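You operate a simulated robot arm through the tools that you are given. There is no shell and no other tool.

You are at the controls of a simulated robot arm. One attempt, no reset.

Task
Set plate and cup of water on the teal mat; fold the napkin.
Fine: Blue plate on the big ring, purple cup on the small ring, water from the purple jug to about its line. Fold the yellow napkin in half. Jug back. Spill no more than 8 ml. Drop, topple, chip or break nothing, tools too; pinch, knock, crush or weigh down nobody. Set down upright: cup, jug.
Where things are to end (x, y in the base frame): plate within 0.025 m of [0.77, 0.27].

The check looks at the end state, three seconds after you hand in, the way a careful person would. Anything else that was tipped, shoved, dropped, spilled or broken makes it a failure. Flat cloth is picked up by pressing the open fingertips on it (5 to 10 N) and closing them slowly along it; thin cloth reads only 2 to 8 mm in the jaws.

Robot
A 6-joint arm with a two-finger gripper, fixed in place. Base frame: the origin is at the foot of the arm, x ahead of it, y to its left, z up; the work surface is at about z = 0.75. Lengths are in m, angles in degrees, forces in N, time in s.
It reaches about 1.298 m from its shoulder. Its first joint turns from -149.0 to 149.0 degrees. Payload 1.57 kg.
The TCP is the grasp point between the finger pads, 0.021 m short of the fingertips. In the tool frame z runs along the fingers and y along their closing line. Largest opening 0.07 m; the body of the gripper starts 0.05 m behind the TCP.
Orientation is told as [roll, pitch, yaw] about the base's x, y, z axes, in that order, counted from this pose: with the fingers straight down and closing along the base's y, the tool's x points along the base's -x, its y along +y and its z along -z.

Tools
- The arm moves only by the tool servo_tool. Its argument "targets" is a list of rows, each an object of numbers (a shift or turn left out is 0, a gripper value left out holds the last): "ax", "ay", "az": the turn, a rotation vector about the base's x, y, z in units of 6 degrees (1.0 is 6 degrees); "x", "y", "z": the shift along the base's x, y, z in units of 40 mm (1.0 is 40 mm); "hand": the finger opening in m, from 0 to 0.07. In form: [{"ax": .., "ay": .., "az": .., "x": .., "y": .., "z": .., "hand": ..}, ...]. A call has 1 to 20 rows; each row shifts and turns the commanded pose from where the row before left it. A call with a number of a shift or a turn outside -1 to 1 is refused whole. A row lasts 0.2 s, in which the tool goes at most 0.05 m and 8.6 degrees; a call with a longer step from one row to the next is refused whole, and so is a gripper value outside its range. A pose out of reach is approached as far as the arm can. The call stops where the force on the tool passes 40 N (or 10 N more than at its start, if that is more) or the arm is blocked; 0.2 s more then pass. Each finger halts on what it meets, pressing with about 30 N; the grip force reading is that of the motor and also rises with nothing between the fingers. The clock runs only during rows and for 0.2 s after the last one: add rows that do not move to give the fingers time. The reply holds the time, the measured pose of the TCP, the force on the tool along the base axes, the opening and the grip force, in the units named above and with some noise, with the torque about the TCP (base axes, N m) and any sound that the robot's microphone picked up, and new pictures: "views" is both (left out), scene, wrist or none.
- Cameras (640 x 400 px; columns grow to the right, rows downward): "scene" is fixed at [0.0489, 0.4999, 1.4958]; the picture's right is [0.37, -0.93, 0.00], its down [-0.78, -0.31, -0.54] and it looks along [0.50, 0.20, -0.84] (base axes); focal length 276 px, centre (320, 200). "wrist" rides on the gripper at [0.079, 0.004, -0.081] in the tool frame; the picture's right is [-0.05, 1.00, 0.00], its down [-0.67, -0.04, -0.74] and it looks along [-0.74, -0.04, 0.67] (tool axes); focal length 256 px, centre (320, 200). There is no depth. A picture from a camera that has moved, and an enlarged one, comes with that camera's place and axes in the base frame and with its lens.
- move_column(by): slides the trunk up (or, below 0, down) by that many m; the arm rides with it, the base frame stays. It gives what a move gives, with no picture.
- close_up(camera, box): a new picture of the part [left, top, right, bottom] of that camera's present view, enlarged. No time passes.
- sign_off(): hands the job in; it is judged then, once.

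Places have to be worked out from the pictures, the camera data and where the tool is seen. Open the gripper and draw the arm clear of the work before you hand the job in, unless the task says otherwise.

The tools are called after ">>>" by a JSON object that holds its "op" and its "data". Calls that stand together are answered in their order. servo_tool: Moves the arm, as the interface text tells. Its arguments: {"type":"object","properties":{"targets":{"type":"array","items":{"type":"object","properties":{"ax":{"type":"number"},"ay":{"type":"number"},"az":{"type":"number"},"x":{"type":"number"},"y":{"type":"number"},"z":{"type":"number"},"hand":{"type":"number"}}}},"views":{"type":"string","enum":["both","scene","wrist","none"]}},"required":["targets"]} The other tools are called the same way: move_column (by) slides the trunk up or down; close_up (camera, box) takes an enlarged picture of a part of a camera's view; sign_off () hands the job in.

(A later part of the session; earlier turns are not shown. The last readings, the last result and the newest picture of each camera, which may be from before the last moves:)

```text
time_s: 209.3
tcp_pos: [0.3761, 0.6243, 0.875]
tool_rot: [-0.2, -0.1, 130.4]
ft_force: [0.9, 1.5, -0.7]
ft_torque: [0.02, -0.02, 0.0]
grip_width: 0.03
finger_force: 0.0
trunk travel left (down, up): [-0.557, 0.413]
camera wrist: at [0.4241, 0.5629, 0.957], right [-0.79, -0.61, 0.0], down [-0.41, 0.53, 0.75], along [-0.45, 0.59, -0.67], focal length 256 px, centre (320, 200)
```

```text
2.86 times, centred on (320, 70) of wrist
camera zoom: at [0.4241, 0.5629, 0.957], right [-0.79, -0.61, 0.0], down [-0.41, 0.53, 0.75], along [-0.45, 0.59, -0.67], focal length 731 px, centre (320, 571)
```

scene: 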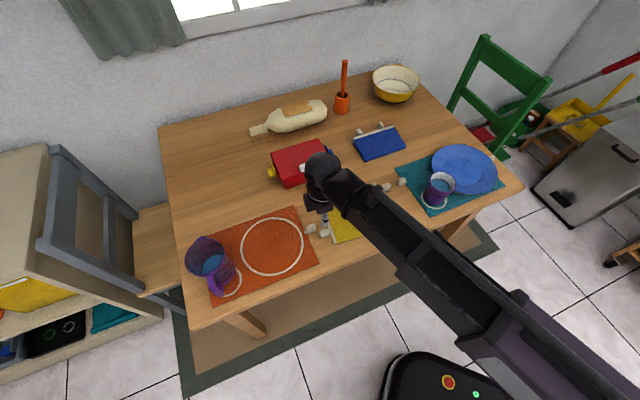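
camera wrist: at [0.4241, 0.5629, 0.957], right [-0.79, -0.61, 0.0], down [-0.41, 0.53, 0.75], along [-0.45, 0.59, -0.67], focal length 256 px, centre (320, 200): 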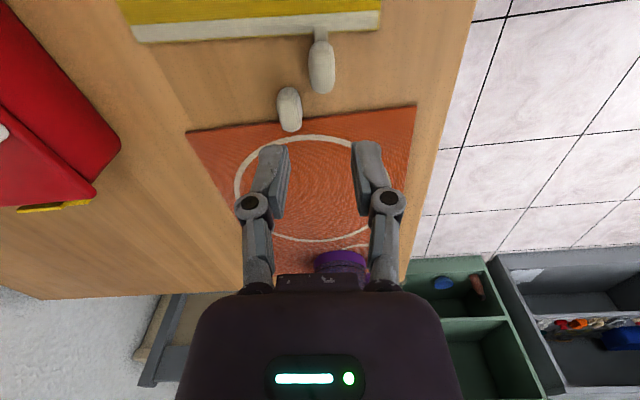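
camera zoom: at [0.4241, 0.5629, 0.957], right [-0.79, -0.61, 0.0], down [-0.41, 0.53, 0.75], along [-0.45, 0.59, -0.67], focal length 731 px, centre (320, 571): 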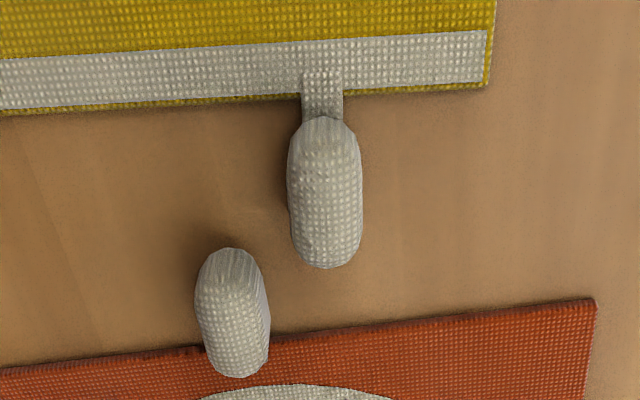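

The knob is about 36×19 mm, centred at (0.378, 0.621), on a tab at the hem. I'll lean 20° outward, centre over it, and lower to just above to verify.

>>> {"op": "servo_tool", "data": {"targets": [{"ax": -0.634, "ay": -0.541, "x": -0.025}, {"ax": -0.634, "ay": -0.541}, {"ax": -0.634, "ay": -0.541}, {"ax": -0.634, "ay": -0.541, "hand": 0.03}, {}], "views": "none"}}

>>> {"op": "move_column", "data": {"by": -0.075}}

>>> {"op": "servo_tool", "data": {"targets": [{}]}}

>>> {"op": "close_up", "data": {"camera": "wrist", "box": [220, 40, 420, 200]}}

```text
time_s: 210.5
tcp_pos: [0.374, 0.6237, 0.8867]
tool_rot: [-0.3, 19.8, 130.3]
ft_force: [-0.7, 0.1, 0.3]
ft_torque: [-0.01, 0.03, -0.01]
grip_width: 0.03
finger_force: 0.0
out of reach, approached as far as the arm can: row 3, 4
trunk travel left (down, up): [-0.557, 0.413]
```

```text
time_s: 211.7
tcp_pos: [0.3745, 0.6241, 0.8106]
tool_rot: [-0.2, 19.9, 130.5]
ft_force: [-0.4, -0.2, -0.7]
ft_torque: [0.0, 0.0, 0.03]
grip_width: 0.0299
finger_force: 0.1
trunk travel left (down, up): [-0.482, 0.488]
```

```text
time_s: 212.1
tcp_pos: [0.374, 0.6239, 0.8114]
tool_rot: [-0.2, 20.0, 130.4]
ft_force: [0.3, 0.1, -0.2]
ft_torque: [-0.03, -0.02, 0.0]
grip_width: 0.0302
finger_force: 0.1
trunk travel left (down, up): [-0.482, 0.488]
camera wrist: at [0.4017, 0.5869, 0.9154], right [-0.79, -0.61, -0.02], down [-0.55, 0.69, 0.47], along [-0.27, 0.39, -0.88], focal length 256 px, centre (320, 200)
```

scene: 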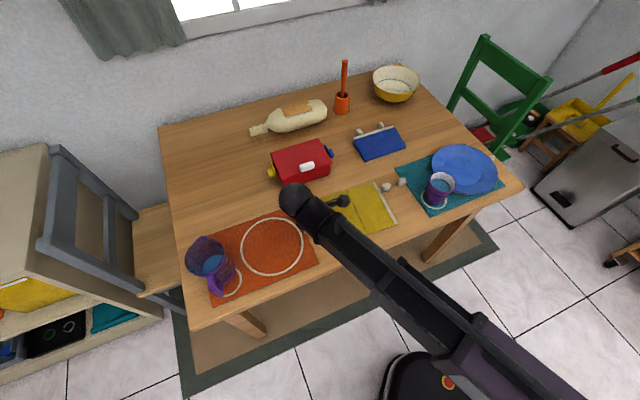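
wrist: 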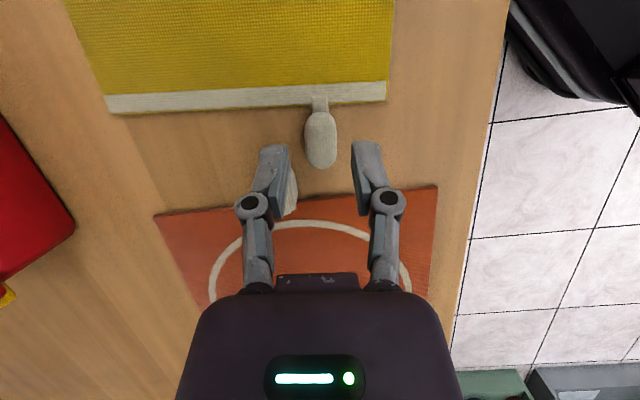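

```text
2.50 times, centred on (320, 120) of wrist
camera zoom: at [0.4017, 0.5869, 0.9154], right [-0.79, -0.61, -0.02], down [-0.55, 0.69, 0.47], along [-0.27, 0.39, -0.88], focal length 640 px, centre (320, 400)
```

zoom: 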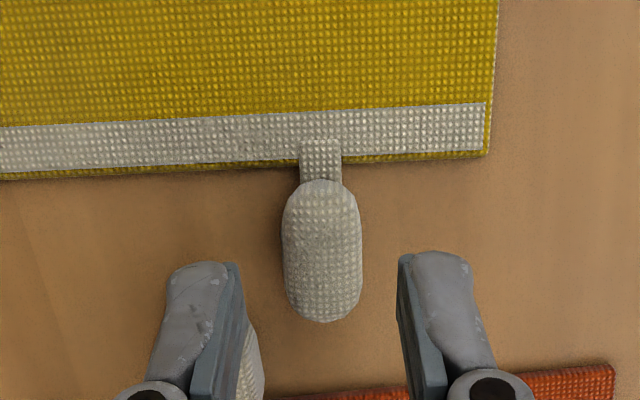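

The knob is well centred but the left finger passes close to the orange knob. I'll narrow the opening to 25 mm, shift 2 mm toward the napkin, and lower the rest carefully.

>>> {"op": "servo_tool", "data": {"targets": [{"x": 0.032, "y": -0.038, "hand": 0.025}, {}], "views": "none"}}

>>> {"op": "move_column", "data": {"by": -0.025}}

>>> {"op": "move_column", "data": {"by": -0.011}}

>>> {"op": "close_up", "data": {"camera": "wrist", "box": [220, 60, 420, 220]}}

```text
time_s: 212.7
tcp_pos: [0.3758, 0.6225, 0.8112]
tool_rot: [-0.2, 19.8, 130.3]
ft_force: [0.4, 0.1, -0.4]
ft_torque: [0.0, 0.0, 0.01]
grip_width: 0.0247
finger_force: 0.1
trunk travel left (down, up): [-0.482, 0.488]
```

```text
time_s: 213.4
tcp_pos: [0.3764, 0.6216, 0.7867]
tool_rot: [-0.2, 19.9, 130.5]
ft_force: [0.3, -0.3, 0.3]
ft_torque: [0.01, -0.01, 0.03]
grip_width: 0.0248
finger_force: 0.0
trunk travel left (down, up): [-0.457, 0.513]
```

```text
time_s: 213.9
tcp_pos: [0.3748, 0.6218, 0.7758]
tool_rot: [-0.2, 19.9, 130.4]
ft_force: [0.0, -0.1, 0.1]
ft_torque: [0.02, -0.02, -0.01]
grip_width: 0.0249
finger_force: 0.1
trunk travel left (down, up): [-0.446, 0.524]
```

```text
2.50 times, centred on (320, 140) of wrist
camera zoom: at [0.4032, 0.585, 0.8794], right [-0.79, -0.61, -0.02], down [-0.55, 0.69, 0.47], along [-0.27, 0.39, -0.88], focal length 640 px, centre (320, 350)
```

zoom: 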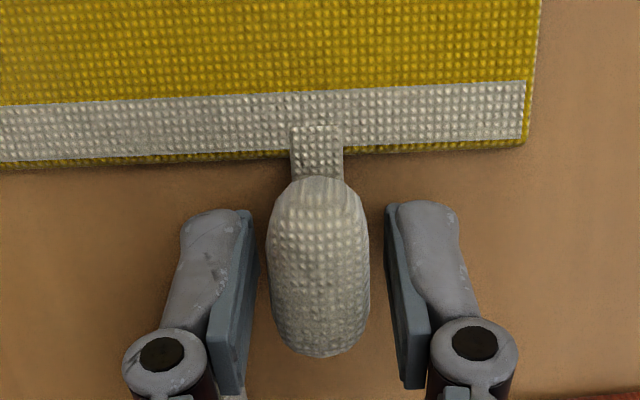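

The knob is centred between the pads with no contact. Closing firmly now.

>>> {"op": "servo_tool", "data": {"targets": [{"hand": 0.02}, {"hand": 0.016}, {"hand": 0.01}, {"hand": 0.0}, {}, {}], "views": "wrist"}}

>>> {"op": "close_up", "data": {"camera": "wrist", "box": [220, 60, 420, 220]}}

```text
time_s: 215.3
tcp_pos: [0.3764, 0.6212, 0.7756]
tool_rot: [-0.2, 19.9, 130.4]
ft_force: [0.2, 1.2, 0.5]
ft_torque: [0.0, 0.03, 0.0]
grip_width: 0.0171
finger_force: 29.9
trunk travel left (down, up): [-0.446, 0.524]
camera wrist: at [0.4032, 0.5851, 0.8794], right [-0.79, -0.61, -0.02], down [-0.55, 0.69, 0.47], along [-0.27, 0.39, -0.88], focal length 256 px, centre (320, 200)
```

wrist: 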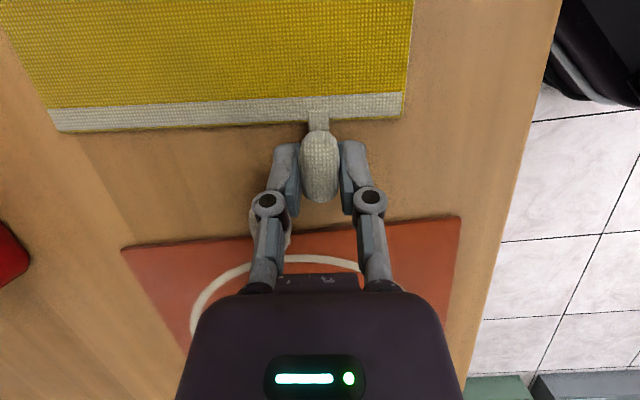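

```text
2.50 times, centred on (320, 140) of wrist
camera zoom: at [0.4032, 0.5851, 0.8794], right [-0.79, -0.61, -0.02], down [-0.55, 0.69, 0.47], along [-0.27, 0.39, -0.88], focal length 640 px, centre (320, 350)
```

zoom: 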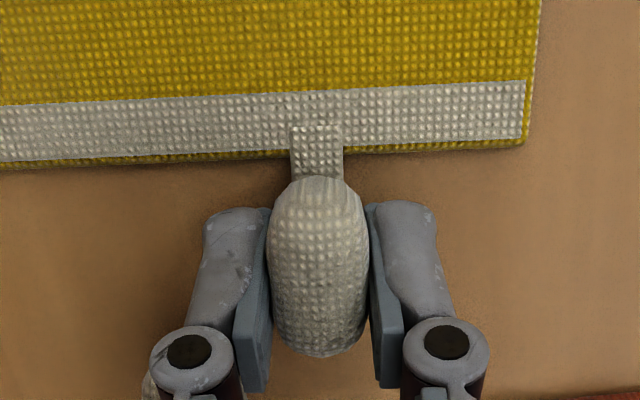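

Firm grip confirmed. Now I'll turn the panel about the crease: trunk up in small steps, with the tool rotating about the crease direction and moving inward along the arc. First up to 12°.

>>> {"op": "move_column", "data": {"by": 0.0095}}

>>> {"op": "servo_tool", "data": {"targets": [{"ax": 0.3805, "ay": 0.3245, "x": 0.023, "y": -0.027}], "views": "none"}}

>>> {"op": "move_column", "data": {"by": 0.0092}}

>>> {"op": "servo_tool", "data": {"targets": [{"ax": 0.3805, "ay": 0.3245, "x": 0.029, "y": -0.034}], "views": "none"}}

>>> {"op": "move_column", "data": {"by": 0.0085}}

>>> {"op": "servo_tool", "data": {"targets": [{"ax": 0.3805, "ay": 0.3245, "x": 0.034, "y": -0.04}], "views": "none"}}

>>> {"op": "move_column", "data": {"by": 0.0078}}

>>> {"op": "servo_tool", "data": {"targets": [{"ax": 0.3805, "ay": 0.3245, "x": 0.039, "y": -0.046}, {}]}}

>>> {"op": "close_up", "data": {"camera": "scene", "box": [295, 165, 415, 255]}}

```text
time_s: 215.9
tcp_pos: [0.3756, 0.6226, 0.7843]
tool_rot: [-0.2, 19.9, 130.4]
ft_force: [0.1, 0.6, -0.2]
ft_torque: [0.08, 0.03, 0.03]
grip_width: 0.0169
finger_force: 30.2
trunk travel left (down, up): [-0.455, 0.515]
```

```text
time_s: 216.3
tcp_pos: [0.3772, 0.6208, 0.7821]
tool_rot: [-0.2, 16.9, 130.4]
ft_force: [0.6, -2.0, 1.8]
ft_torque: [-0.14, -0.12, 0.04]
grip_width: 0.0168
finger_force: 30.0
trunk travel left (down, up): [-0.455, 0.515]
```

```text
time_s: 216.9
tcp_pos: [0.3768, 0.6213, 0.7901]
tool_rot: [-0.2, 16.8, 130.4]
ft_force: [0.0, -0.4, -0.9]
ft_torque: [0.01, 0.1, 0.01]
grip_width: 0.0171
finger_force: 30.6
trunk travel left (down, up): [-0.464, 0.506]
```

```text
time_s: 217.3
tcp_pos: [0.3778, 0.6207, 0.7893]
tool_rot: [-0.2, 14.0, 130.4]
ft_force: [0.6, -0.3, 0.1]
ft_torque: [-0.1, -0.03, 0.0]
grip_width: 0.0166
finger_force: 30.0
trunk travel left (down, up): [-0.464, 0.506]
```

```text
time_s: 217.9
tcp_pos: [0.3788, 0.6195, 0.7972]
tool_rot: [-0.2, 14.0, 130.3]
ft_force: [-0.4, -0.1, -1.3]
ft_torque: [0.0, 0.04, 0.01]
grip_width: 0.0169
finger_force: 30.0
trunk travel left (down, up): [-0.473, 0.497]
```

```text
time_s: 218.3
tcp_pos: [0.38, 0.6189, 0.7946]
tool_rot: [-0.3, 10.9, 130.4]
ft_force: [0.2, -0.6, 1.6]
ft_torque: [-0.18, -0.12, 0.03]
grip_width: 0.0166
finger_force: 29.9
trunk travel left (down, up): [-0.473, 0.497]
```

```text
time_s: 218.8
tcp_pos: [0.3801, 0.6187, 0.8023]
tool_rot: [-0.1, 10.9, 130.4]
ft_force: [0.0, -0.1, -0.7]
ft_torque: [0.01, 0.03, 0.02]
grip_width: 0.0167
finger_force: 29.8
trunk travel left (down, up): [-0.481, 0.489]
```

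```text
time_s: 219.4
tcp_pos: [0.3816, 0.6166, 0.8013]
tool_rot: [-0.2, 7.9, 130.5]
ft_force: [0.8, -0.6, 1.3]
ft_torque: [-0.2, -0.13, 0.05]
grip_width: 0.0167
finger_force: 30.2
trunk travel left (down, up): [-0.481, 0.489]
camera wrist: at [0.4215, 0.5639, 0.8932], right [-0.79, -0.61, -0.01], down [-0.47, 0.6, 0.65], along [-0.39, 0.52, -0.76], focal length 256 px, centre (320, 200)
```

scene: 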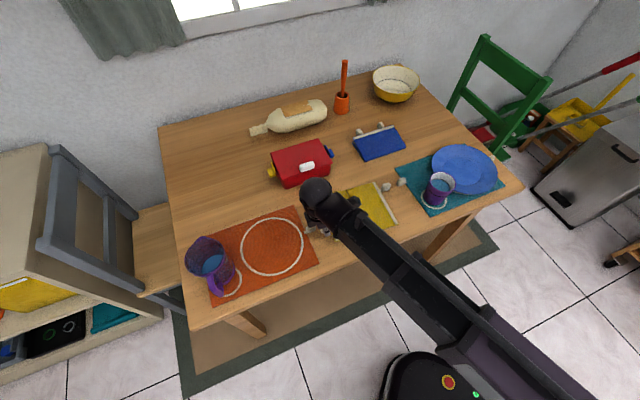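
wrist: 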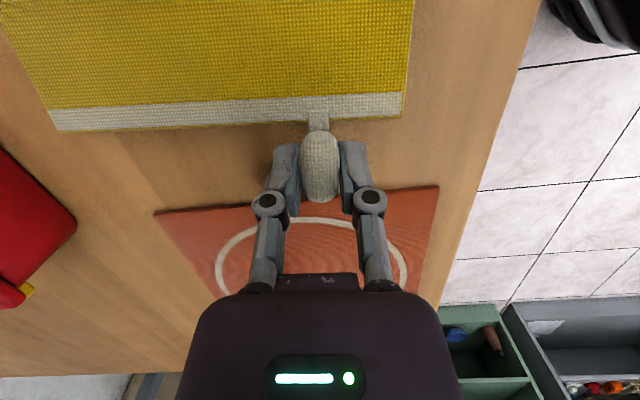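

```text
4.44 times, centred on (355, 210) of scene
camera zoom: at [0.0489, 0.4999, 1.4958], right [0.37, -0.93, 0.0], down [-0.78, -0.31, -0.54], along [0.5, 0.2, -0.84], focal length 1224 px, centre (164, 156)
```

zoom: 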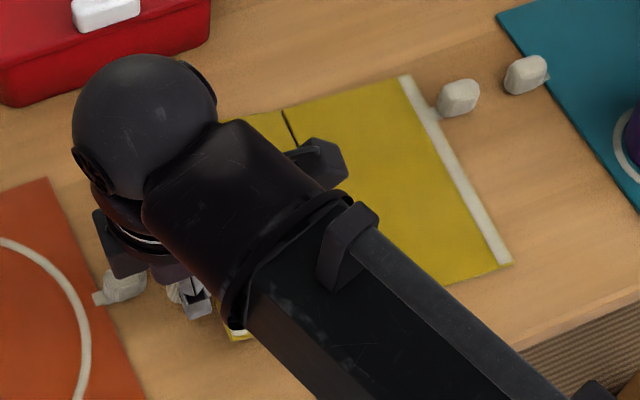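

The right half stays exactly in place (its knob hasn't moved) and the grip isn't slipping. The crease is bending, so I'll continue to 30°.

>>> {"op": "move_column", "data": {"by": 0.007}}

>>> {"op": "servo_tool", "data": {"targets": [{"ax": 0.3805, "ay": 0.3245, "x": 0.044, "y": -0.051}], "views": "none"}}

>>> {"op": "move_column", "data": {"by": 0.0066}}

>>> {"op": "servo_tool", "data": {"targets": [{"ax": 0.3805, "ay": 0.3245, "x": 0.05, "y": -0.059}], "views": "none"}}

>>> {"op": "move_column", "data": {"by": 0.0108}}

>>> {"op": "servo_tool", "data": {"targets": [{"ax": 0.3805, "ay": 0.3245, "x": 0.055, "y": -0.065}, {"ax": 0.3805, "ay": 0.3245, "x": 0.06, "y": -0.07}], "views": "none"}}

>>> {"op": "move_column", "data": {"by": 0.0082}}

>>> {"op": "servo_tool", "data": {"targets": [{"ax": 0.3805, "ay": 0.3245, "x": 0.063, "y": -0.074}, {"ax": 0.3805, "ay": 0.3245, "x": 0.068, "y": -0.08}, {}]}}

>>> {"op": "close_up", "data": {"camera": "scene", "box": [295, 165, 415, 255]}}

```text
time_s: 220.0
tcp_pos: [0.3807, 0.6175, 0.809]
tool_rot: [-0.2, 8.0, 130.4]
ft_force: [-1.2, -0.4, -0.2]
ft_torque: [0.0, 0.03, 0.01]
grip_width: 0.0168
finger_force: 30.1
trunk travel left (down, up): [-0.488, 0.482]
```

```text
time_s: 220.4
tcp_pos: [0.3834, 0.6133, 0.8075]
tool_rot: [-0.3, 4.9, 130.4]
ft_force: [1.4, -1.2, 3.1]
ft_torque: [-0.32, -0.23, 0.05]
grip_width: 0.017
finger_force: 29.8
trunk travel left (down, up): [-0.488, 0.482]
```

```text
time_s: 220.9
tcp_pos: [0.3829, 0.6149, 0.8127]
tool_rot: [-0.2, 4.9, 130.4]
ft_force: [-0.1, 0.5, -0.2]
ft_torque: [0.02, 0.04, 0.01]
grip_width: 0.0165
finger_force: 30.3
trunk travel left (down, up): [-0.494, 0.476]
```

```text
time_s: 221.3
tcp_pos: [0.3838, 0.612, 0.813]
tool_rot: [-0.3, 1.9, 130.5]
ft_force: [-0.1, -0.1, 2.3]
ft_torque: [-0.27, -0.22, 0.01]
grip_width: 0.0166
finger_force: 29.8
trunk travel left (down, up): [-0.494, 0.476]
```

```text
time_s: 221.9
tcp_pos: [0.3844, 0.6129, 0.8239]
tool_rot: [-0.3, 1.9, 130.5]
ft_force: [-0.5, 0.6, 0.4]
ft_torque: [-0.03, -0.01, 0.01]
grip_width: 0.0166
finger_force: 29.9
trunk travel left (down, up): [-0.505, 0.465]
```

```text
time_s: 222.5
tcp_pos: [0.3885, 0.6075, 0.824]
tool_rot: [-0.2, -4.1, 130.5]
ft_force: [-2.3, 0.6, 8.6]
ft_torque: [-0.57, -0.56, -0.03]
grip_width: 0.0169
finger_force: 29.6
trunk travel left (down, up): [-0.505, 0.465]
```

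```text
time_s: 223.1
tcp_pos: [0.3883, 0.6084, 0.8323]
tool_rot: [-0.2, -4.2, 130.4]
ft_force: [0.4, -0.2, -0.6]
ft_torque: [0.03, 0.04, 0.02]
grip_width: 0.0168
finger_force: 29.9
trunk travel left (down, up): [-0.513, 0.457]
```

```text
time_s: 223.9
tcp_pos: [0.392, 0.6016, 0.8342]
tool_rot: [-0.2, -10.2, 130.5]
ft_force: [-1.9, 1.6, 5.1]
ft_torque: [-0.36, -0.22, 0.01]
grip_width: 0.0169
finger_force: 29.8
trunk travel left (down, up): [-0.513, 0.457]
camera wrist: at [0.4499, 0.5296, 0.9018], right [-0.79, -0.61, 0.01], down [-0.31, 0.42, 0.85], along [-0.52, 0.67, -0.53], focal length 256 px, centre (320, 200)
```

scene: 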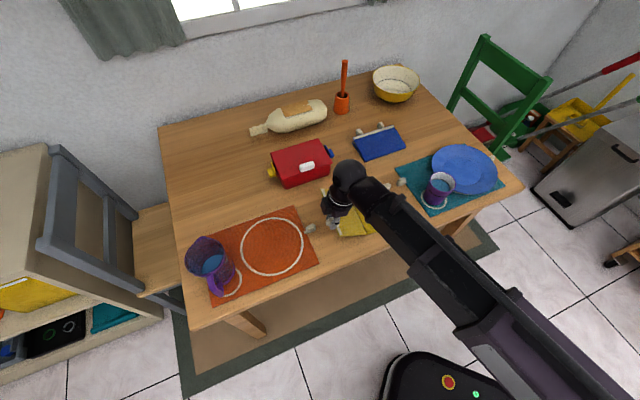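
wrist: 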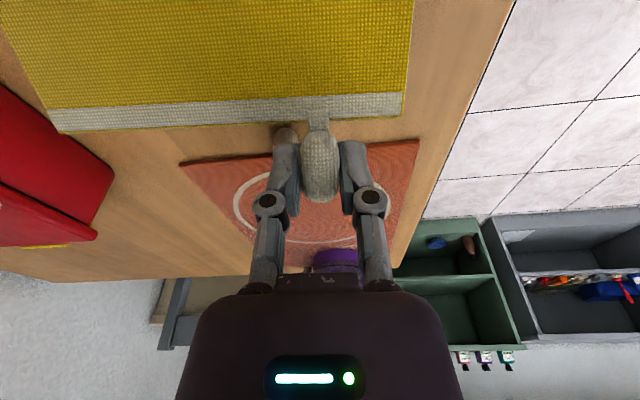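

```text
4.44 times, centred on (355, 210) of scene
camera zoom: at [0.0489, 0.4999, 1.4958], right [0.37, -0.93, 0.0], down [-0.78, -0.31, -0.54], along [0.5, 0.2, -0.84], focal length 1224 px, centre (164, 156)
```

zoom: 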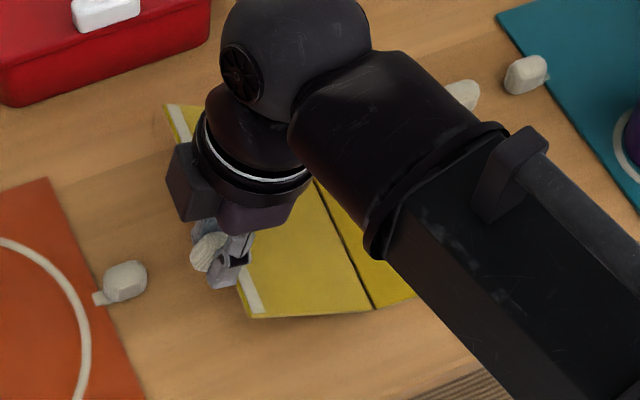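

The fold is working: the left panel is up ~30° with the crease bending. There's a slight downward press (5 N), so I'll add a couple of mm of height and continue to 48°.

>>> {"op": "move_column", "data": {"by": 0.0075}}

>>> {"op": "servo_tool", "data": {"targets": [{"ax": 0.3805, "ay": 0.3245, "x": 0.073, "y": -0.086}, {"ax": 0.3805, "ay": 0.3245, "x": 0.078, "y": -0.091}], "views": "none"}}

>>> {"op": "move_column", "data": {"by": 0.0025}}

>>> {"op": "servo_tool", "data": {"targets": [{"ax": 0.3805, "ay": 0.3245, "x": 0.08, "y": -0.094}, {"ax": 0.3805, "ay": 0.3245, "x": 0.084, "y": -0.098}], "views": "none"}}

>>> {"op": "servo_tool", "data": {"targets": [{"ax": 0.3805, "ay": 0.3245, "x": 0.088, "y": -0.103}, {"ax": 0.3805, "ay": 0.3245, "x": 0.09, "y": -0.106}, {}]}}

>>> {"op": "close_up", "data": {"camera": "scene", "box": [295, 165, 415, 255]}}

```text
time_s: 224.5
tcp_pos: [0.3935, 0.6014, 0.8426]
tool_rot: [-0.1, -10.1, 130.4]
ft_force: [-0.5, -0.2, -0.4]
ft_torque: [0.04, 0.03, 0.04]
grip_width: 0.0167
finger_force: 29.6
trunk travel left (down, up): [-0.521, 0.449]
```

```text
time_s: 225.1
tcp_pos: [0.3997, 0.5944, 0.8471]
tool_rot: [-0.2, -16.2, 130.4]
ft_force: [-0.4, 0.4, -0.1]
ft_torque: [-0.01, -0.02, 0.03]
grip_width: 0.0168
finger_force: 30.1
out of reach, approached as far as the arm can: row 2
trunk travel left (down, up): [-0.521, 0.449]
```

```text
time_s: 225.6
tcp_pos: [0.3981, 0.5937, 0.8478]
tool_rot: [-0.1, -16.1, 130.4]
ft_force: [0.2, -0.7, -1.2]
ft_torque: [0.0, 0.01, 0.0]
grip_width: 0.0169
finger_force: 30.2
trunk travel left (down, up): [-0.523, 0.447]
```

```text
time_s: 226.2
tcp_pos: [0.4065, 0.5876, 0.8561]
tool_rot: [-0.1, -22.1, 130.4]
ft_force: [-0.1, -1.2, -1.0]
ft_torque: [-0.01, 0.02, -0.05]
grip_width: 0.0171
finger_force: 29.9
out of reach, approached as far as the arm can: row 1
trunk travel left (down, up): [-0.523, 0.447]
```

```text
time_s: 227.0
tcp_pos: [0.413, 0.5783, 0.8637]
tool_rot: [-0.1, -28.2, 130.4]
ft_force: [0.0, 0.0, -0.2]
ft_torque: [-0.02, 0.06, 0.02]
grip_width: 0.0169
finger_force: 29.6
out of reach, approached as far as the arm can: row 1, 2
trunk travel left (down, up): [-0.523, 0.447]
camera wrist: at [0.4798, 0.495, 0.8988], right [-0.79, -0.61, 0.02], down [-0.13, 0.2, 0.97], along [-0.6, 0.77, -0.24], focal length 256 px, centre (320, 200)
```

scene: 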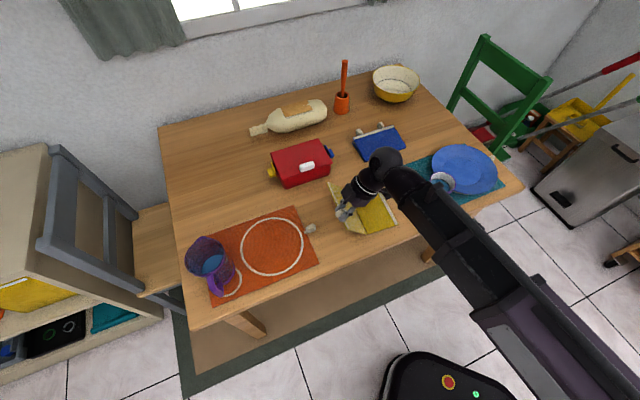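
wrist: 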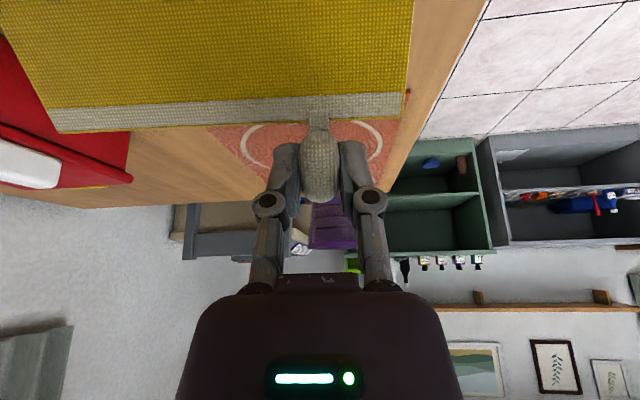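

```text
4.44 times, centred on (355, 210) of scene
camera zoom: at [0.0489, 0.4999, 1.4958], right [0.37, -0.93, 0.0], down [-0.78, -0.31, -0.54], along [0.5, 0.2, -0.84], focal length 1224 px, centre (164, 156)
```

zoom: 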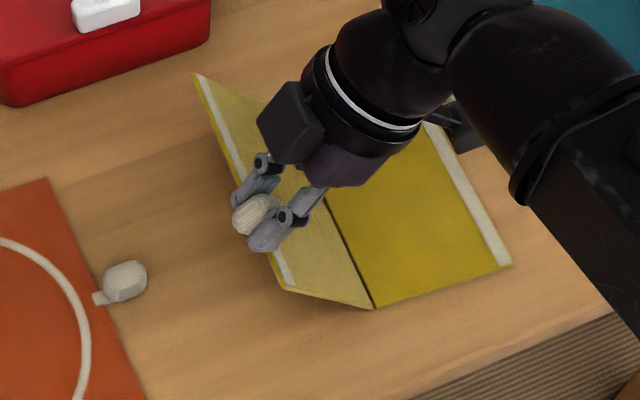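

The panel is folding cleanly at about 48° with near-zero forces. I'll continue to 66°, rotating first and then lowering slightly at each step.

>>> {"op": "servo_tool", "data": {"targets": [{"ax": 0.3805, "ay": 0.3245, "x": 0.094, "y": -0.11}, {"ax": 0.3805, "ay": 0.3245, "x": 0.096, "y": -0.113}], "views": "none"}}

>>> {"op": "move_column", "data": {"by": -0.0038}}

>>> {"op": "servo_tool", "data": {"targets": [{"ax": 0.3805, "ay": 0.3245, "x": 0.099, "y": -0.116}, {"ax": 0.3805, "ay": 0.3245, "x": 0.101, "y": -0.118}], "views": "none"}}

>>> {"op": "move_column", "data": {"by": -0.007}}

>>> {"op": "servo_tool", "data": {"targets": [{"ax": 0.3805, "ay": 0.3245, "x": 0.103, "y": -0.121}, {"ax": 0.3805, "ay": 0.3245, "x": 0.104, "y": -0.122}], "views": "none"}}

>>> {"op": "move_column", "data": {"by": -0.0098}}

>>> {"op": "servo_tool", "data": {"targets": [{}]}}

>>> {"op": "close_up", "data": {"camera": "scene", "box": [310, 140, 450, 250]}}

```text
time_s: 227.6
tcp_pos: [0.4214, 0.5698, 0.8741]
tool_rot: [-0.2, -34.1, 130.5]
ft_force: [-1.1, -0.4, -0.5]
ft_torque: [-0.03, -0.02, -0.01]
grip_width: 0.017
finger_force: 29.8
out of reach, approached as far as the arm can: row 1, 2
trunk travel left (down, up): [-0.523, 0.447]
```

```text
time_s: 228.1
tcp_pos: [0.42, 0.5712, 0.8701]
tool_rot: [-0.1, -34.0, 130.3]
ft_force: [0.8, -0.4, 0.4]
ft_torque: [-0.03, -0.02, -0.01]
grip_width: 0.0168
finger_force: 29.2
trunk travel left (down, up): [-0.519, 0.451]
```

```text
time_s: 228.7
tcp_pos: [0.4276, 0.5621, 0.8821]
tool_rot: [0.0, -40.2, 130.3]
ft_force: [1.0, 0.3, -1.0]
ft_torque: [-0.03, -0.01, 0.0]
grip_width: 0.0168
finger_force: 30.5
out of reach, approached as far as the arm can: row 1, 2
trunk travel left (down, up): [-0.519, 0.451]
```

```text
time_s: 229.3
tcp_pos: [0.4287, 0.5616, 0.8746]
tool_rot: [-0.2, -40.0, 130.4]
ft_force: [-0.2, 0.1, -0.6]
ft_torque: [0.02, 0.06, 0.01]
grip_width: 0.0167
finger_force: 30.2
trunk travel left (down, up): [-0.512, 0.458]
```

```text
time_s: 229.9
tcp_pos: [0.4365, 0.551, 0.8881]
tool_rot: [-0.1, -46.0, 130.5]
ft_force: [0.1, 0.0, -0.9]
ft_torque: [-0.03, -0.03, -0.03]
grip_width: 0.0168
finger_force: 29.7
out of reach, approached as far as the arm can: row 1, 2
trunk travel left (down, up): [-0.512, 0.458]
```

```text
time_s: 230.5
tcp_pos: [0.4364, 0.5508, 0.8794]
tool_rot: [-0.1, -45.9, 130.4]
ft_force: [-0.8, 1.9, 3.9]
ft_torque: [0.15, 0.1, 0.01]
grip_width: 0.0168
finger_force: 29.9
trunk travel left (down, up): [-0.503, 0.467]
```

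```text
time_s: 230.9
tcp_pos: [0.437, 0.5522, 0.8783]
tool_rot: [-0.1, -46.0, 130.3]
ft_force: [-0.6, 1.9, 4.3]
ft_torque: [-0.03, 0.01, -0.01]
grip_width: 0.0167
finger_force: 29.8
trunk travel left (down, up): [-0.503, 0.467]
camera wrist: at [0.507, 0.4636, 0.8784], right [-0.78, -0.62, 0.04], down [0.07, -0.03, 1.0], along [-0.62, 0.79, 0.07], focal length 256 px, centre (320, 200)
```

scene: 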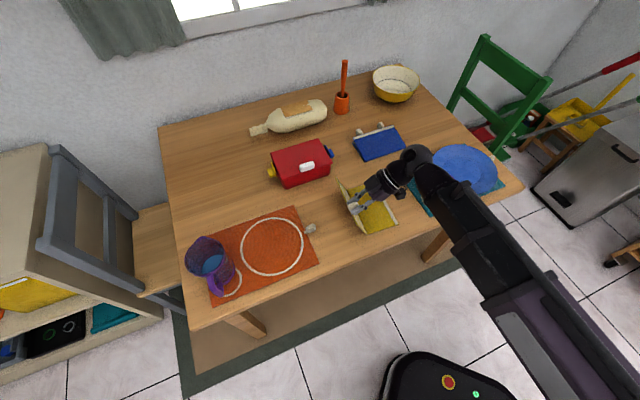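
wrist: 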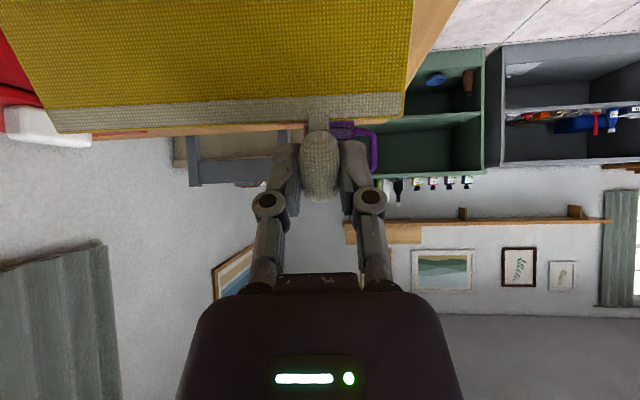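

```text
3.64 times, centred on (380, 195) of scene
camera zoom: at [0.0489, 0.4999, 1.4958], right [0.37, -0.93, 0.0], down [-0.78, -0.31, -0.54], along [0.5, 0.2, -0.84], focal length 1002 px, centre (102, 218)
```

zoom: 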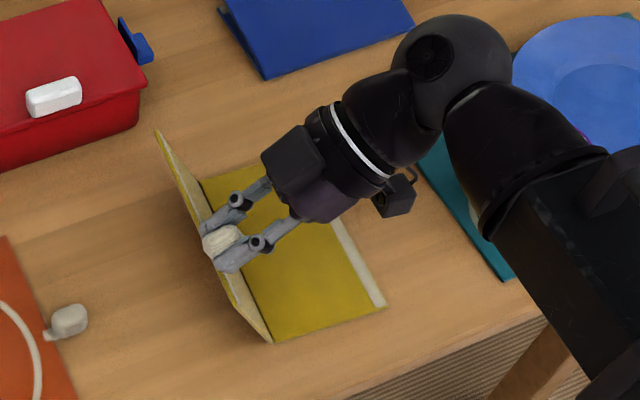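

The panel stands at ~66° and the right hem is still exactly in place. There's a mild 4 N press, so I'll lower a bit less per step, continuing to 84°.

>>> {"op": "servo_tool", "data": {"targets": [{"ax": 0.3805, "ay": 0.3245, "x": 0.105, "y": -0.123}, {"ax": 0.3805, "ay": 0.3245, "x": 0.106, "y": -0.124}], "views": "none"}}

>>> {"op": "move_column", "data": {"by": -0.0095}}

>>> {"op": "servo_tool", "data": {"targets": [{"ax": 0.3805, "ay": 0.3245, "x": 0.107, "y": -0.126}, {"ax": 0.3805, "ay": 0.3245, "x": 0.108, "y": -0.127}], "views": "none"}}

>>> {"op": "move_column", "data": {"by": -0.015}}

>>> {"op": "servo_tool", "data": {"targets": [{"ax": 0.3805, "ay": 0.3245, "x": 0.108, "y": -0.127}, {"ax": 0.3805, "ay": 0.3245, "x": 0.108, "y": -0.127}], "views": "none"}}

>>> {"op": "move_column", "data": {"by": -0.0175}}

>>> {"op": "servo_tool", "data": {"targets": [{}]}}

>>> {"op": "close_up", "data": {"camera": "scene", "box": [310, 130, 490, 250]}}

```text
time_s: 231.5
tcp_pos: [0.4462, 0.5414, 0.8914]
tool_rot: [0.0, -51.9, 130.4]
ft_force: [-0.3, -0.1, -0.6]
ft_torque: [0.01, 0.02, 0.01]
grip_width: 0.0166
finger_force: 30.5
out of reach, approached as far as the arm can: row 1, 2
trunk travel left (down, up): [-0.503, 0.467]
```

```text
time_s: 232.0
tcp_pos: [0.4458, 0.541, 0.8832]
tool_rot: [0.0, -51.8, 130.4]
ft_force: [1.0, -0.6, -0.7]
ft_torque: [0.0, -0.03, -0.02]
grip_width: 0.017
finger_force: 29.7
trunk travel left (down, up): [-0.493, 0.477]
```

```text
time_s: 232.6
tcp_pos: [0.4539, 0.5319, 0.8981]
tool_rot: [0.0, -57.7, 130.5]
ft_force: [-0.8, 0.3, -0.5]
ft_torque: [0.0, -0.02, -0.02]
grip_width: 0.0169
finger_force: 30.3
out of reach, approached as far as the arm can: row 1, 2
trunk travel left (down, up): [-0.493, 0.477]
```

```text
time_s: 233.3
tcp_pos: [0.4538, 0.5304, 0.8836]
tool_rot: [0.0, -57.7, 130.3]
ft_force: [0.6, -1.0, 0.3]
ft_torque: [-0.01, 0.02, -0.02]
grip_width: 0.017
finger_force: 29.9
trunk travel left (down, up): [-0.478, 0.492]
```

```text
time_s: 233.9
tcp_pos: [0.4627, 0.5206, 0.9005]
tool_rot: [0.1, -63.7, 130.3]
ft_force: [-0.2, -0.1, 0.1]
ft_torque: [-0.01, -0.07, -0.02]
grip_width: 0.0167
finger_force: 30.1
out of reach, approached as far as the arm can: row 1, 2
trunk travel left (down, up): [-0.478, 0.492]
```

```text
time_s: 234.5
tcp_pos: [0.4619, 0.5208, 0.8826]
tool_rot: [0.1, -63.8, 130.3]
ft_force: [-0.6, 1.3, 2.3]
ft_torque: [0.1, 0.12, 0.03]
grip_width: 0.0169
finger_force: 30.0
trunk travel left (down, up): [-0.461, 0.509]
```

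```text
time_s: 234.9
tcp_pos: [0.4633, 0.521, 0.8833]
tool_rot: [0.1, -63.6, 130.3]
ft_force: [-1.2, 0.1, 0.4]
ft_torque: [0.05, 0.06, -0.01]
grip_width: 0.0167
finger_force: 29.7
trunk travel left (down, up): [-0.461, 0.509]
camera wrist: at [0.5297, 0.4375, 0.8486], right [-0.78, -0.63, 0.05], down [0.27, -0.26, 0.93], along [-0.57, 0.73, 0.37], focal length 256 px, centre (320, 200)
```

scene: 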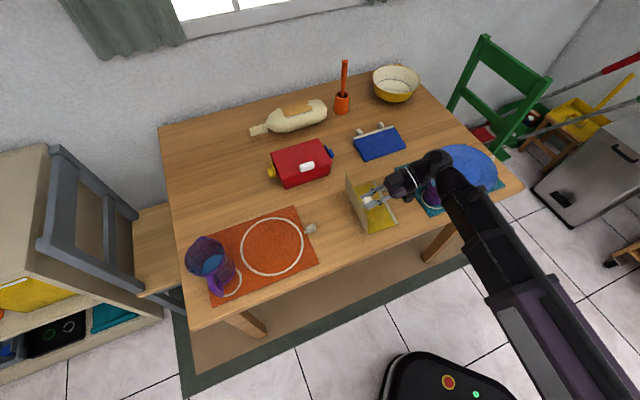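
wrist: 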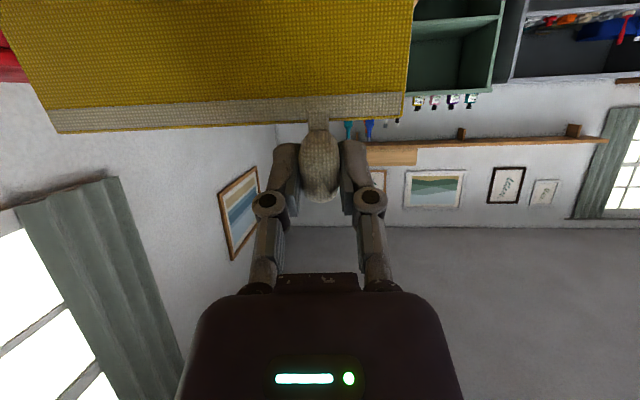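

```text
3.33 times, centred on (400, 190) of scene
camera zoom: at [0.0489, 0.4999, 1.4958], right [0.37, -0.93, 0.0], down [-0.78, -0.31, -0.54], along [0.5, 0.2, -0.84], focal length 918 px, centre (53, 233)
```

zoom: 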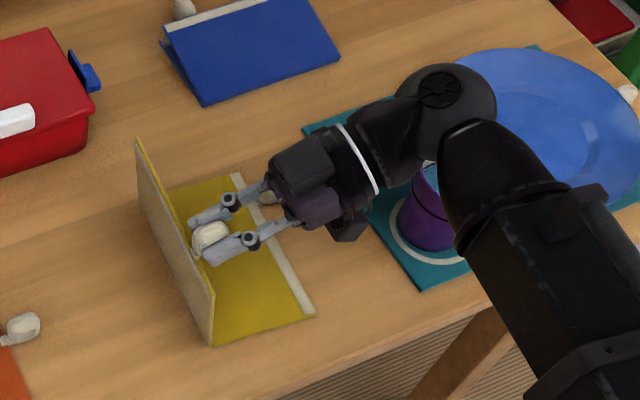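

The panel stands at ~84°. I'll bring it to about 89°, where it balances, so I can release it and re-grip from the other side for the second half.

>>> {"op": "servo_tool", "data": {"targets": [{"ax": 0.317, "ay": 0.27, "x": 0.088, "y": -0.104}, {"ax": 0.317, "ay": 0.27, "x": 0.088, "y": -0.104}], "views": "none"}}

>>> {"op": "move_column", "data": {"by": -0.0145}}

>>> {"op": "servo_tool", "data": {"targets": [{}]}}

>>> {"op": "close_up", "data": {"camera": "scene", "box": [320, 150, 440, 240]}}

```text
time_s: 235.5
tcp_pos: [0.4721, 0.5136, 0.8965]
tool_rot: [0.1, -68.5, 130.3]
ft_force: [0.2, -0.5, 0.9]
ft_torque: [-0.03, -0.03, -0.05]
grip_width: 0.0164
finger_force: 30.1
out of reach, approached as far as the arm can: row 1, 2
trunk travel left (down, up): [-0.461, 0.509]
```

```text
time_s: 236.1
tcp_pos: [0.472, 0.5141, 0.8817]
tool_rot: [0.1, -68.5, 130.2]
ft_force: [0.5, -0.2, -0.9]
ft_torque: [-0.05, 0.0, -0.01]
grip_width: 0.0167
finger_force: 29.4
trunk travel left (down, up): [-0.446, 0.524]
```

```text
time_s: 236.5
tcp_pos: [0.4722, 0.5136, 0.8827]
tool_rot: [0.1, -68.5, 130.4]
ft_force: [-0.2, -0.2, -0.8]
ft_torque: [-0.06, 0.0, -0.02]
grip_width: 0.0171
finger_force: 29.8
trunk travel left (down, up): [-0.446, 0.524]
camera wrist: at [0.5361, 0.4321, 0.8394], right [-0.77, -0.63, 0.05], down [0.32, -0.32, 0.89], along [-0.55, 0.71, 0.45], focal length 256 px, centre (320, 200)
```

scene: 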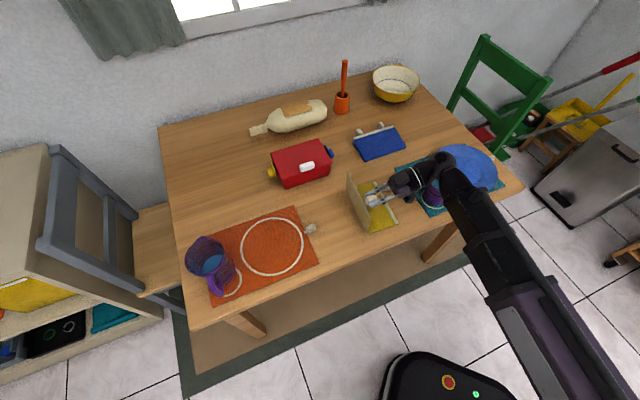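
wrist: 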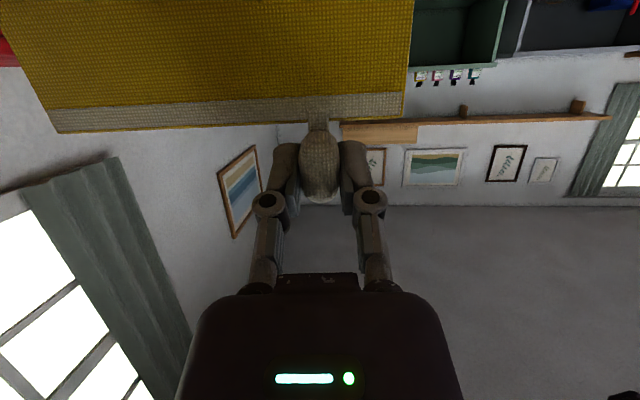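

```text
4.44 times, centred on (380, 195) of scene
camera zoom: at [0.0489, 0.4999, 1.4958], right [0.37, -0.93, 0.0], down [-0.78, -0.31, -0.54], along [0.5, 0.2, -0.84], focal length 1224 px, centre (53, 222)
```

zoom: 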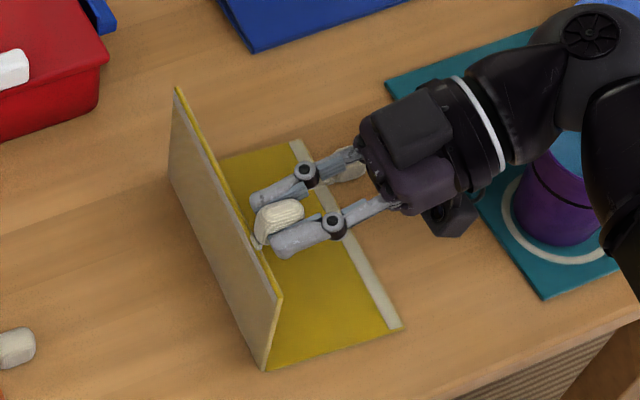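

The panel is vertical and the base half hasn't moved (within ~2 mm). I'll open the fingers slightly to see whether it stays up by itself.

>>> {"op": "servo_tool", "data": {"targets": [{"hand": 0.019}, {"hand": 0.022}, {}]}}

>>> {"op": "close_up", "data": {"camera": "scene", "box": [320, 150, 440, 240]}}

```text
time_s: 237.3
tcp_pos: [0.4719, 0.5138, 0.8837]
tool_rot: [0.1, -68.4, 130.2]
ft_force: [-1.0, -0.7, -0.6]
ft_torque: [-0.02, 0.0, 0.0]
grip_width: 0.0218
finger_force: 0.1
trunk travel left (down, up): [-0.446, 0.524]
camera wrist: at [0.5361, 0.4321, 0.8394], right [-0.77, -0.63, 0.05], down [0.32, -0.32, 0.89], along [-0.55, 0.71, 0.45], focal length 256 px, centre (320, 200)
```

scene: 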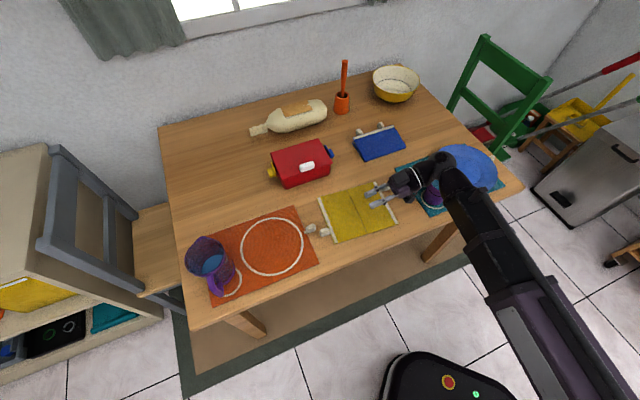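
wrist: 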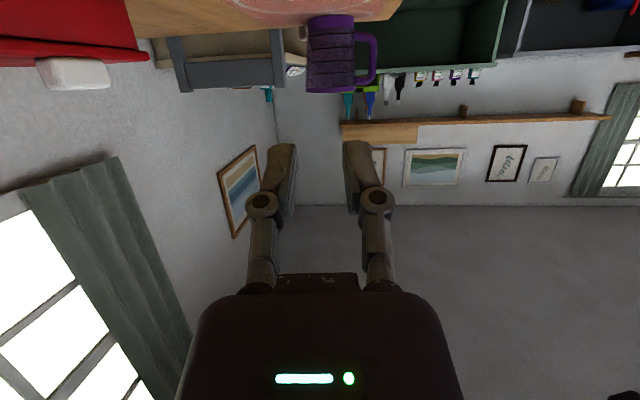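

```text
4.44 times, centred on (380, 195) of scene
camera zoom: at [0.0489, 0.4999, 1.4958], right [0.37, -0.93, 0.0], down [-0.78, -0.31, -0.54], along [0.5, 0.2, -0.84], focal length 1224 px, centre (53, 222)
```

zoom: 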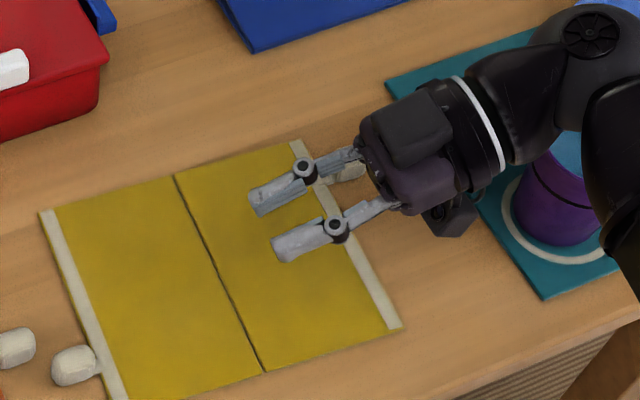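

The panel swung back flat by itself once released: the crease hinge is free, so it must be carried well past vertical before letting go. The napkin is back in its original place. The right knob has more room around it and leaves the arm over empty space, so I'll fold the right half over instead. I'll rise, straighten the tool and look at that knob.

>>> {"op": "move_column", "data": {"by": 0.12}}

>>> {"op": "servo_tool", "data": {"targets": [{"ax": -0.725, "ay": -0.618, "x": 0.1, "y": 0.0}, {"ax": -0.725, "ay": -0.618, "x": 0.2, "y": 0.0}, {"ax": -0.725, "ay": -0.618, "x": 0.3, "y": 0.0}, {"ax": -0.725, "ay": -0.618, "x": 0.3, "y": 0.0}, {"ax": -0.725, "ay": -0.618, "x": 0.3, "y": 0.0}, {"ax": -0.725, "ay": -0.618, "x": 0.3, "y": 0.0}, {"ax": -0.725, "ay": -0.618, "x": 0.3, "y": 0.0}, {"ax": -0.725, "ay": -0.618, "x": 0.3, "y": 0.0}, {"ax": -0.725, "ay": -0.618, "x": 0.3, "y": 0.0}, {"ax": -0.725, "ay": -0.618, "x": 0.3, "y": 0.0}, {"ax": -0.725, "ay": -0.618, "x": 0.3, "y": 0.0}, {"ax": -0.725, "ay": -0.618, "x": 0.3, "y": 0.0}, {}]}}

>>> {"op": "close_up", "data": {"camera": "scene", "box": [300, 150, 440, 250]}}

```text
time_s: 238.8
tcp_pos: [0.4711, 0.5127, 1.0021]
tool_rot: [0.1, -68.5, 130.2]
ft_force: [-1.1, 0.3, -0.9]
ft_torque: [0.0, -0.02, -0.02]
grip_width: 0.0219
finger_force: 0.0
trunk travel left (down, up): [-0.566, 0.404]
```

```text
time_s: 241.6
tcp_pos: [0.6064, 0.5128, 0.8846]
tool_rot: [-0.1, 0.1, 130.4]
ft_force: [-0.1, 0.0, 0.0]
ft_torque: [-0.01, 0.0, 0.02]
grip_width: 0.0219
finger_force: 0.0
out of reach, approached as far as the arm can: row 1, 2, 3, 4, 5, 6, 7, 8, 9, 10, 11
trunk travel left (down, up): [-0.566, 0.404]
camera wrist: at [0.654, 0.4509, 0.967], right [-0.8, -0.61, 0.0], down [-0.41, 0.53, 0.74], along [-0.45, 0.59, -0.67], focal length 256 px, centre (320, 200)
```

scene: 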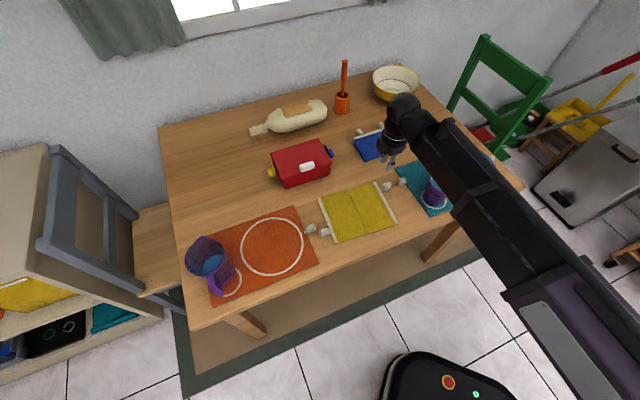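
wrist: 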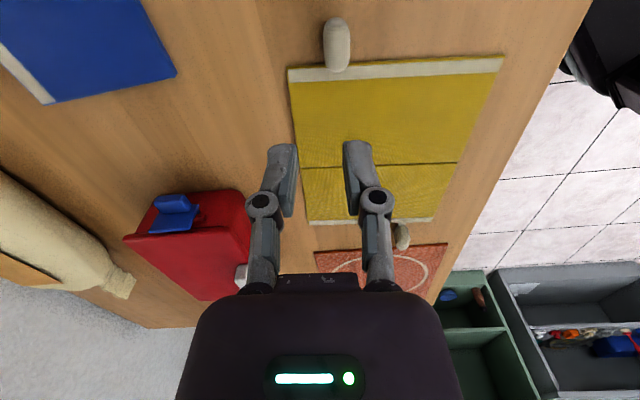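

```text
4.00 times, centred on (370, 200) of scene
camera zoom: at [0.0489, 0.4999, 1.4958], right [0.37, -0.93, 0.0], down [-0.78, -0.31, -0.54], along [0.5, 0.2, -0.84], focal length 1102 px, centre (120, 200)
```

zoom: 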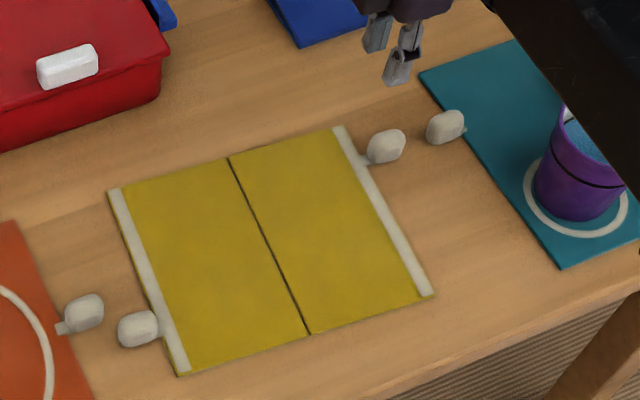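

The napkin lies flat and undisturbed, and the cup is still full to its line. The right knob is at about (0.606, 0.493) with 2 cm clearance to the teal knob. I'll lean the tool 35° with its body toward the teal mat side, align over that knob and lower to just above it.

>>> {"op": "servo_tool", "data": {"targets": [{"ax": 0.634, "ay": 0.541, "x": 0.015, "y": -0.1, "hand": 0.028}, {"ax": 0.634, "ay": 0.541, "x": 0.015, "y": -0.1}, {"ax": 0.634, "ay": 0.541, "x": 0.015, "y": -0.1}, {"ax": 0.634, "ay": 0.541, "x": 0.015, "y": -0.1}, {"ax": 0.634, "ay": 0.541, "x": 0.015, "y": -0.1}, {"ax": 0.634, "ay": 0.541, "x": 0.015, "y": -0.1}, {"ax": 0.634, "ay": 0.541}, {}], "views": "none"}}

>>> {"op": "move_column", "data": {"by": -0.1}}

>>> {"op": "servo_tool", "data": {"targets": [{}]}}

>>> {"op": "close_up", "data": {"camera": "wrist", "box": [220, 60, 420, 220]}}

>>> {"op": "close_up", "data": {"camera": "scene", "box": [350, 140, 470, 230]}}

```text
time_s: 243.4
tcp_pos: [0.6072, 0.4884, 0.9192]
tool_rot: [0.0, -35.0, 130.5]
ft_force: [-0.1, -0.4, -0.3]
ft_torque: [0.01, -0.04, -0.01]
grip_width: 0.0281
finger_force: 0.1
out of reach, approached as far as the arm can: row 3, 4, 5, 6, 7
trunk travel left (down, up): [-0.566, 0.404]
```

```text
time_s: 244.8
tcp_pos: [0.6071, 0.4889, 0.8184]
tool_rot: [0.0, -34.8, 130.4]
ft_force: [-0.4, -0.2, 0.1]
ft_torque: [-0.01, -0.01, 0.0]
grip_width: 0.0281
finger_force: 0.2
trunk travel left (down, up): [-0.466, 0.504]
```

```text
time_s: 245.2
tcp_pos: [0.6064, 0.4878, 0.8182]
tool_rot: [0.0, -34.9, 130.4]
ft_force: [0.5, 0.2, -0.1]
ft_torque: [-0.02, 0.02, -0.01]
grip_width: 0.028
finger_force: 0.1
trunk travel left (down, up): [-0.466, 0.504]
camera wrist: at [0.6759, 0.4023, 0.8402], right [-0.79, -0.61, 0.03], down [-0.05, 0.12, 0.99], along [-0.61, 0.78, -0.12], focal length 256 px, centre (320, 200)
```

scene: 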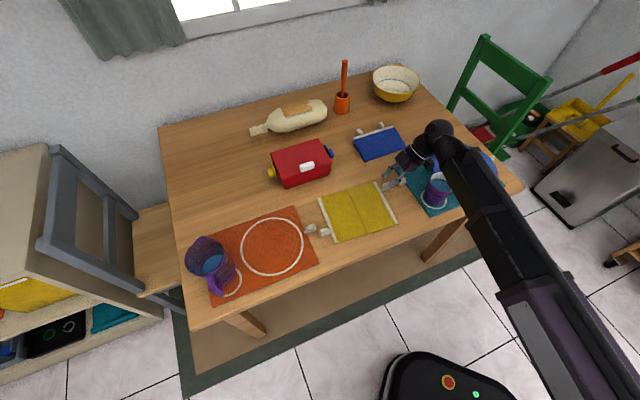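
wrist: 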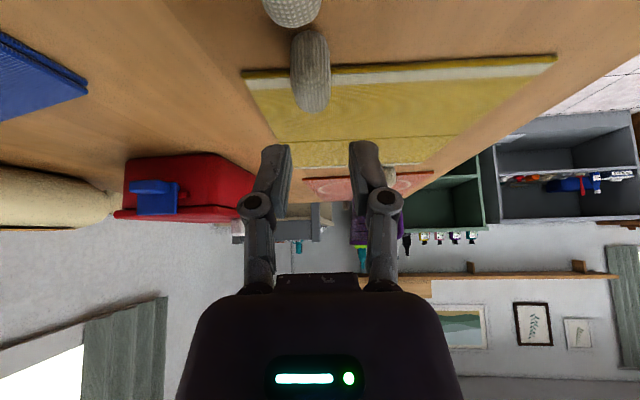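

```text
2.50 times, centred on (320, 140) of wrist
camera zoom: at [0.6759, 0.4023, 0.8402], right [-0.79, -0.61, 0.03], down [-0.05, 0.12, 0.99], along [-0.61, 0.78, -0.12], focal length 640 px, centre (320, 350)
```

zoom: 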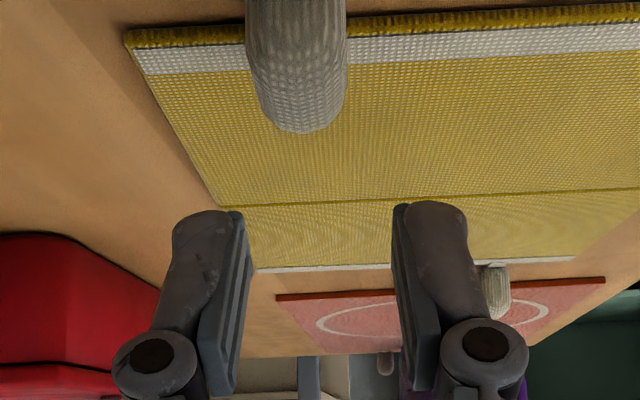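

```text
4.44 times, centred on (410, 185) of scene
camera zoom: at [0.0489, 0.4999, 1.4958], right [0.37, -0.93, 0.0], down [-0.78, -0.31, -0.54], along [0.5, 0.2, -0.84], focal length 1224 px, centre (-80, 267)
```

zoom: 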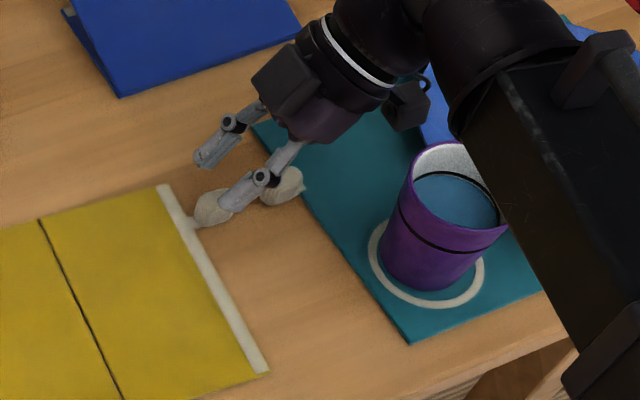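

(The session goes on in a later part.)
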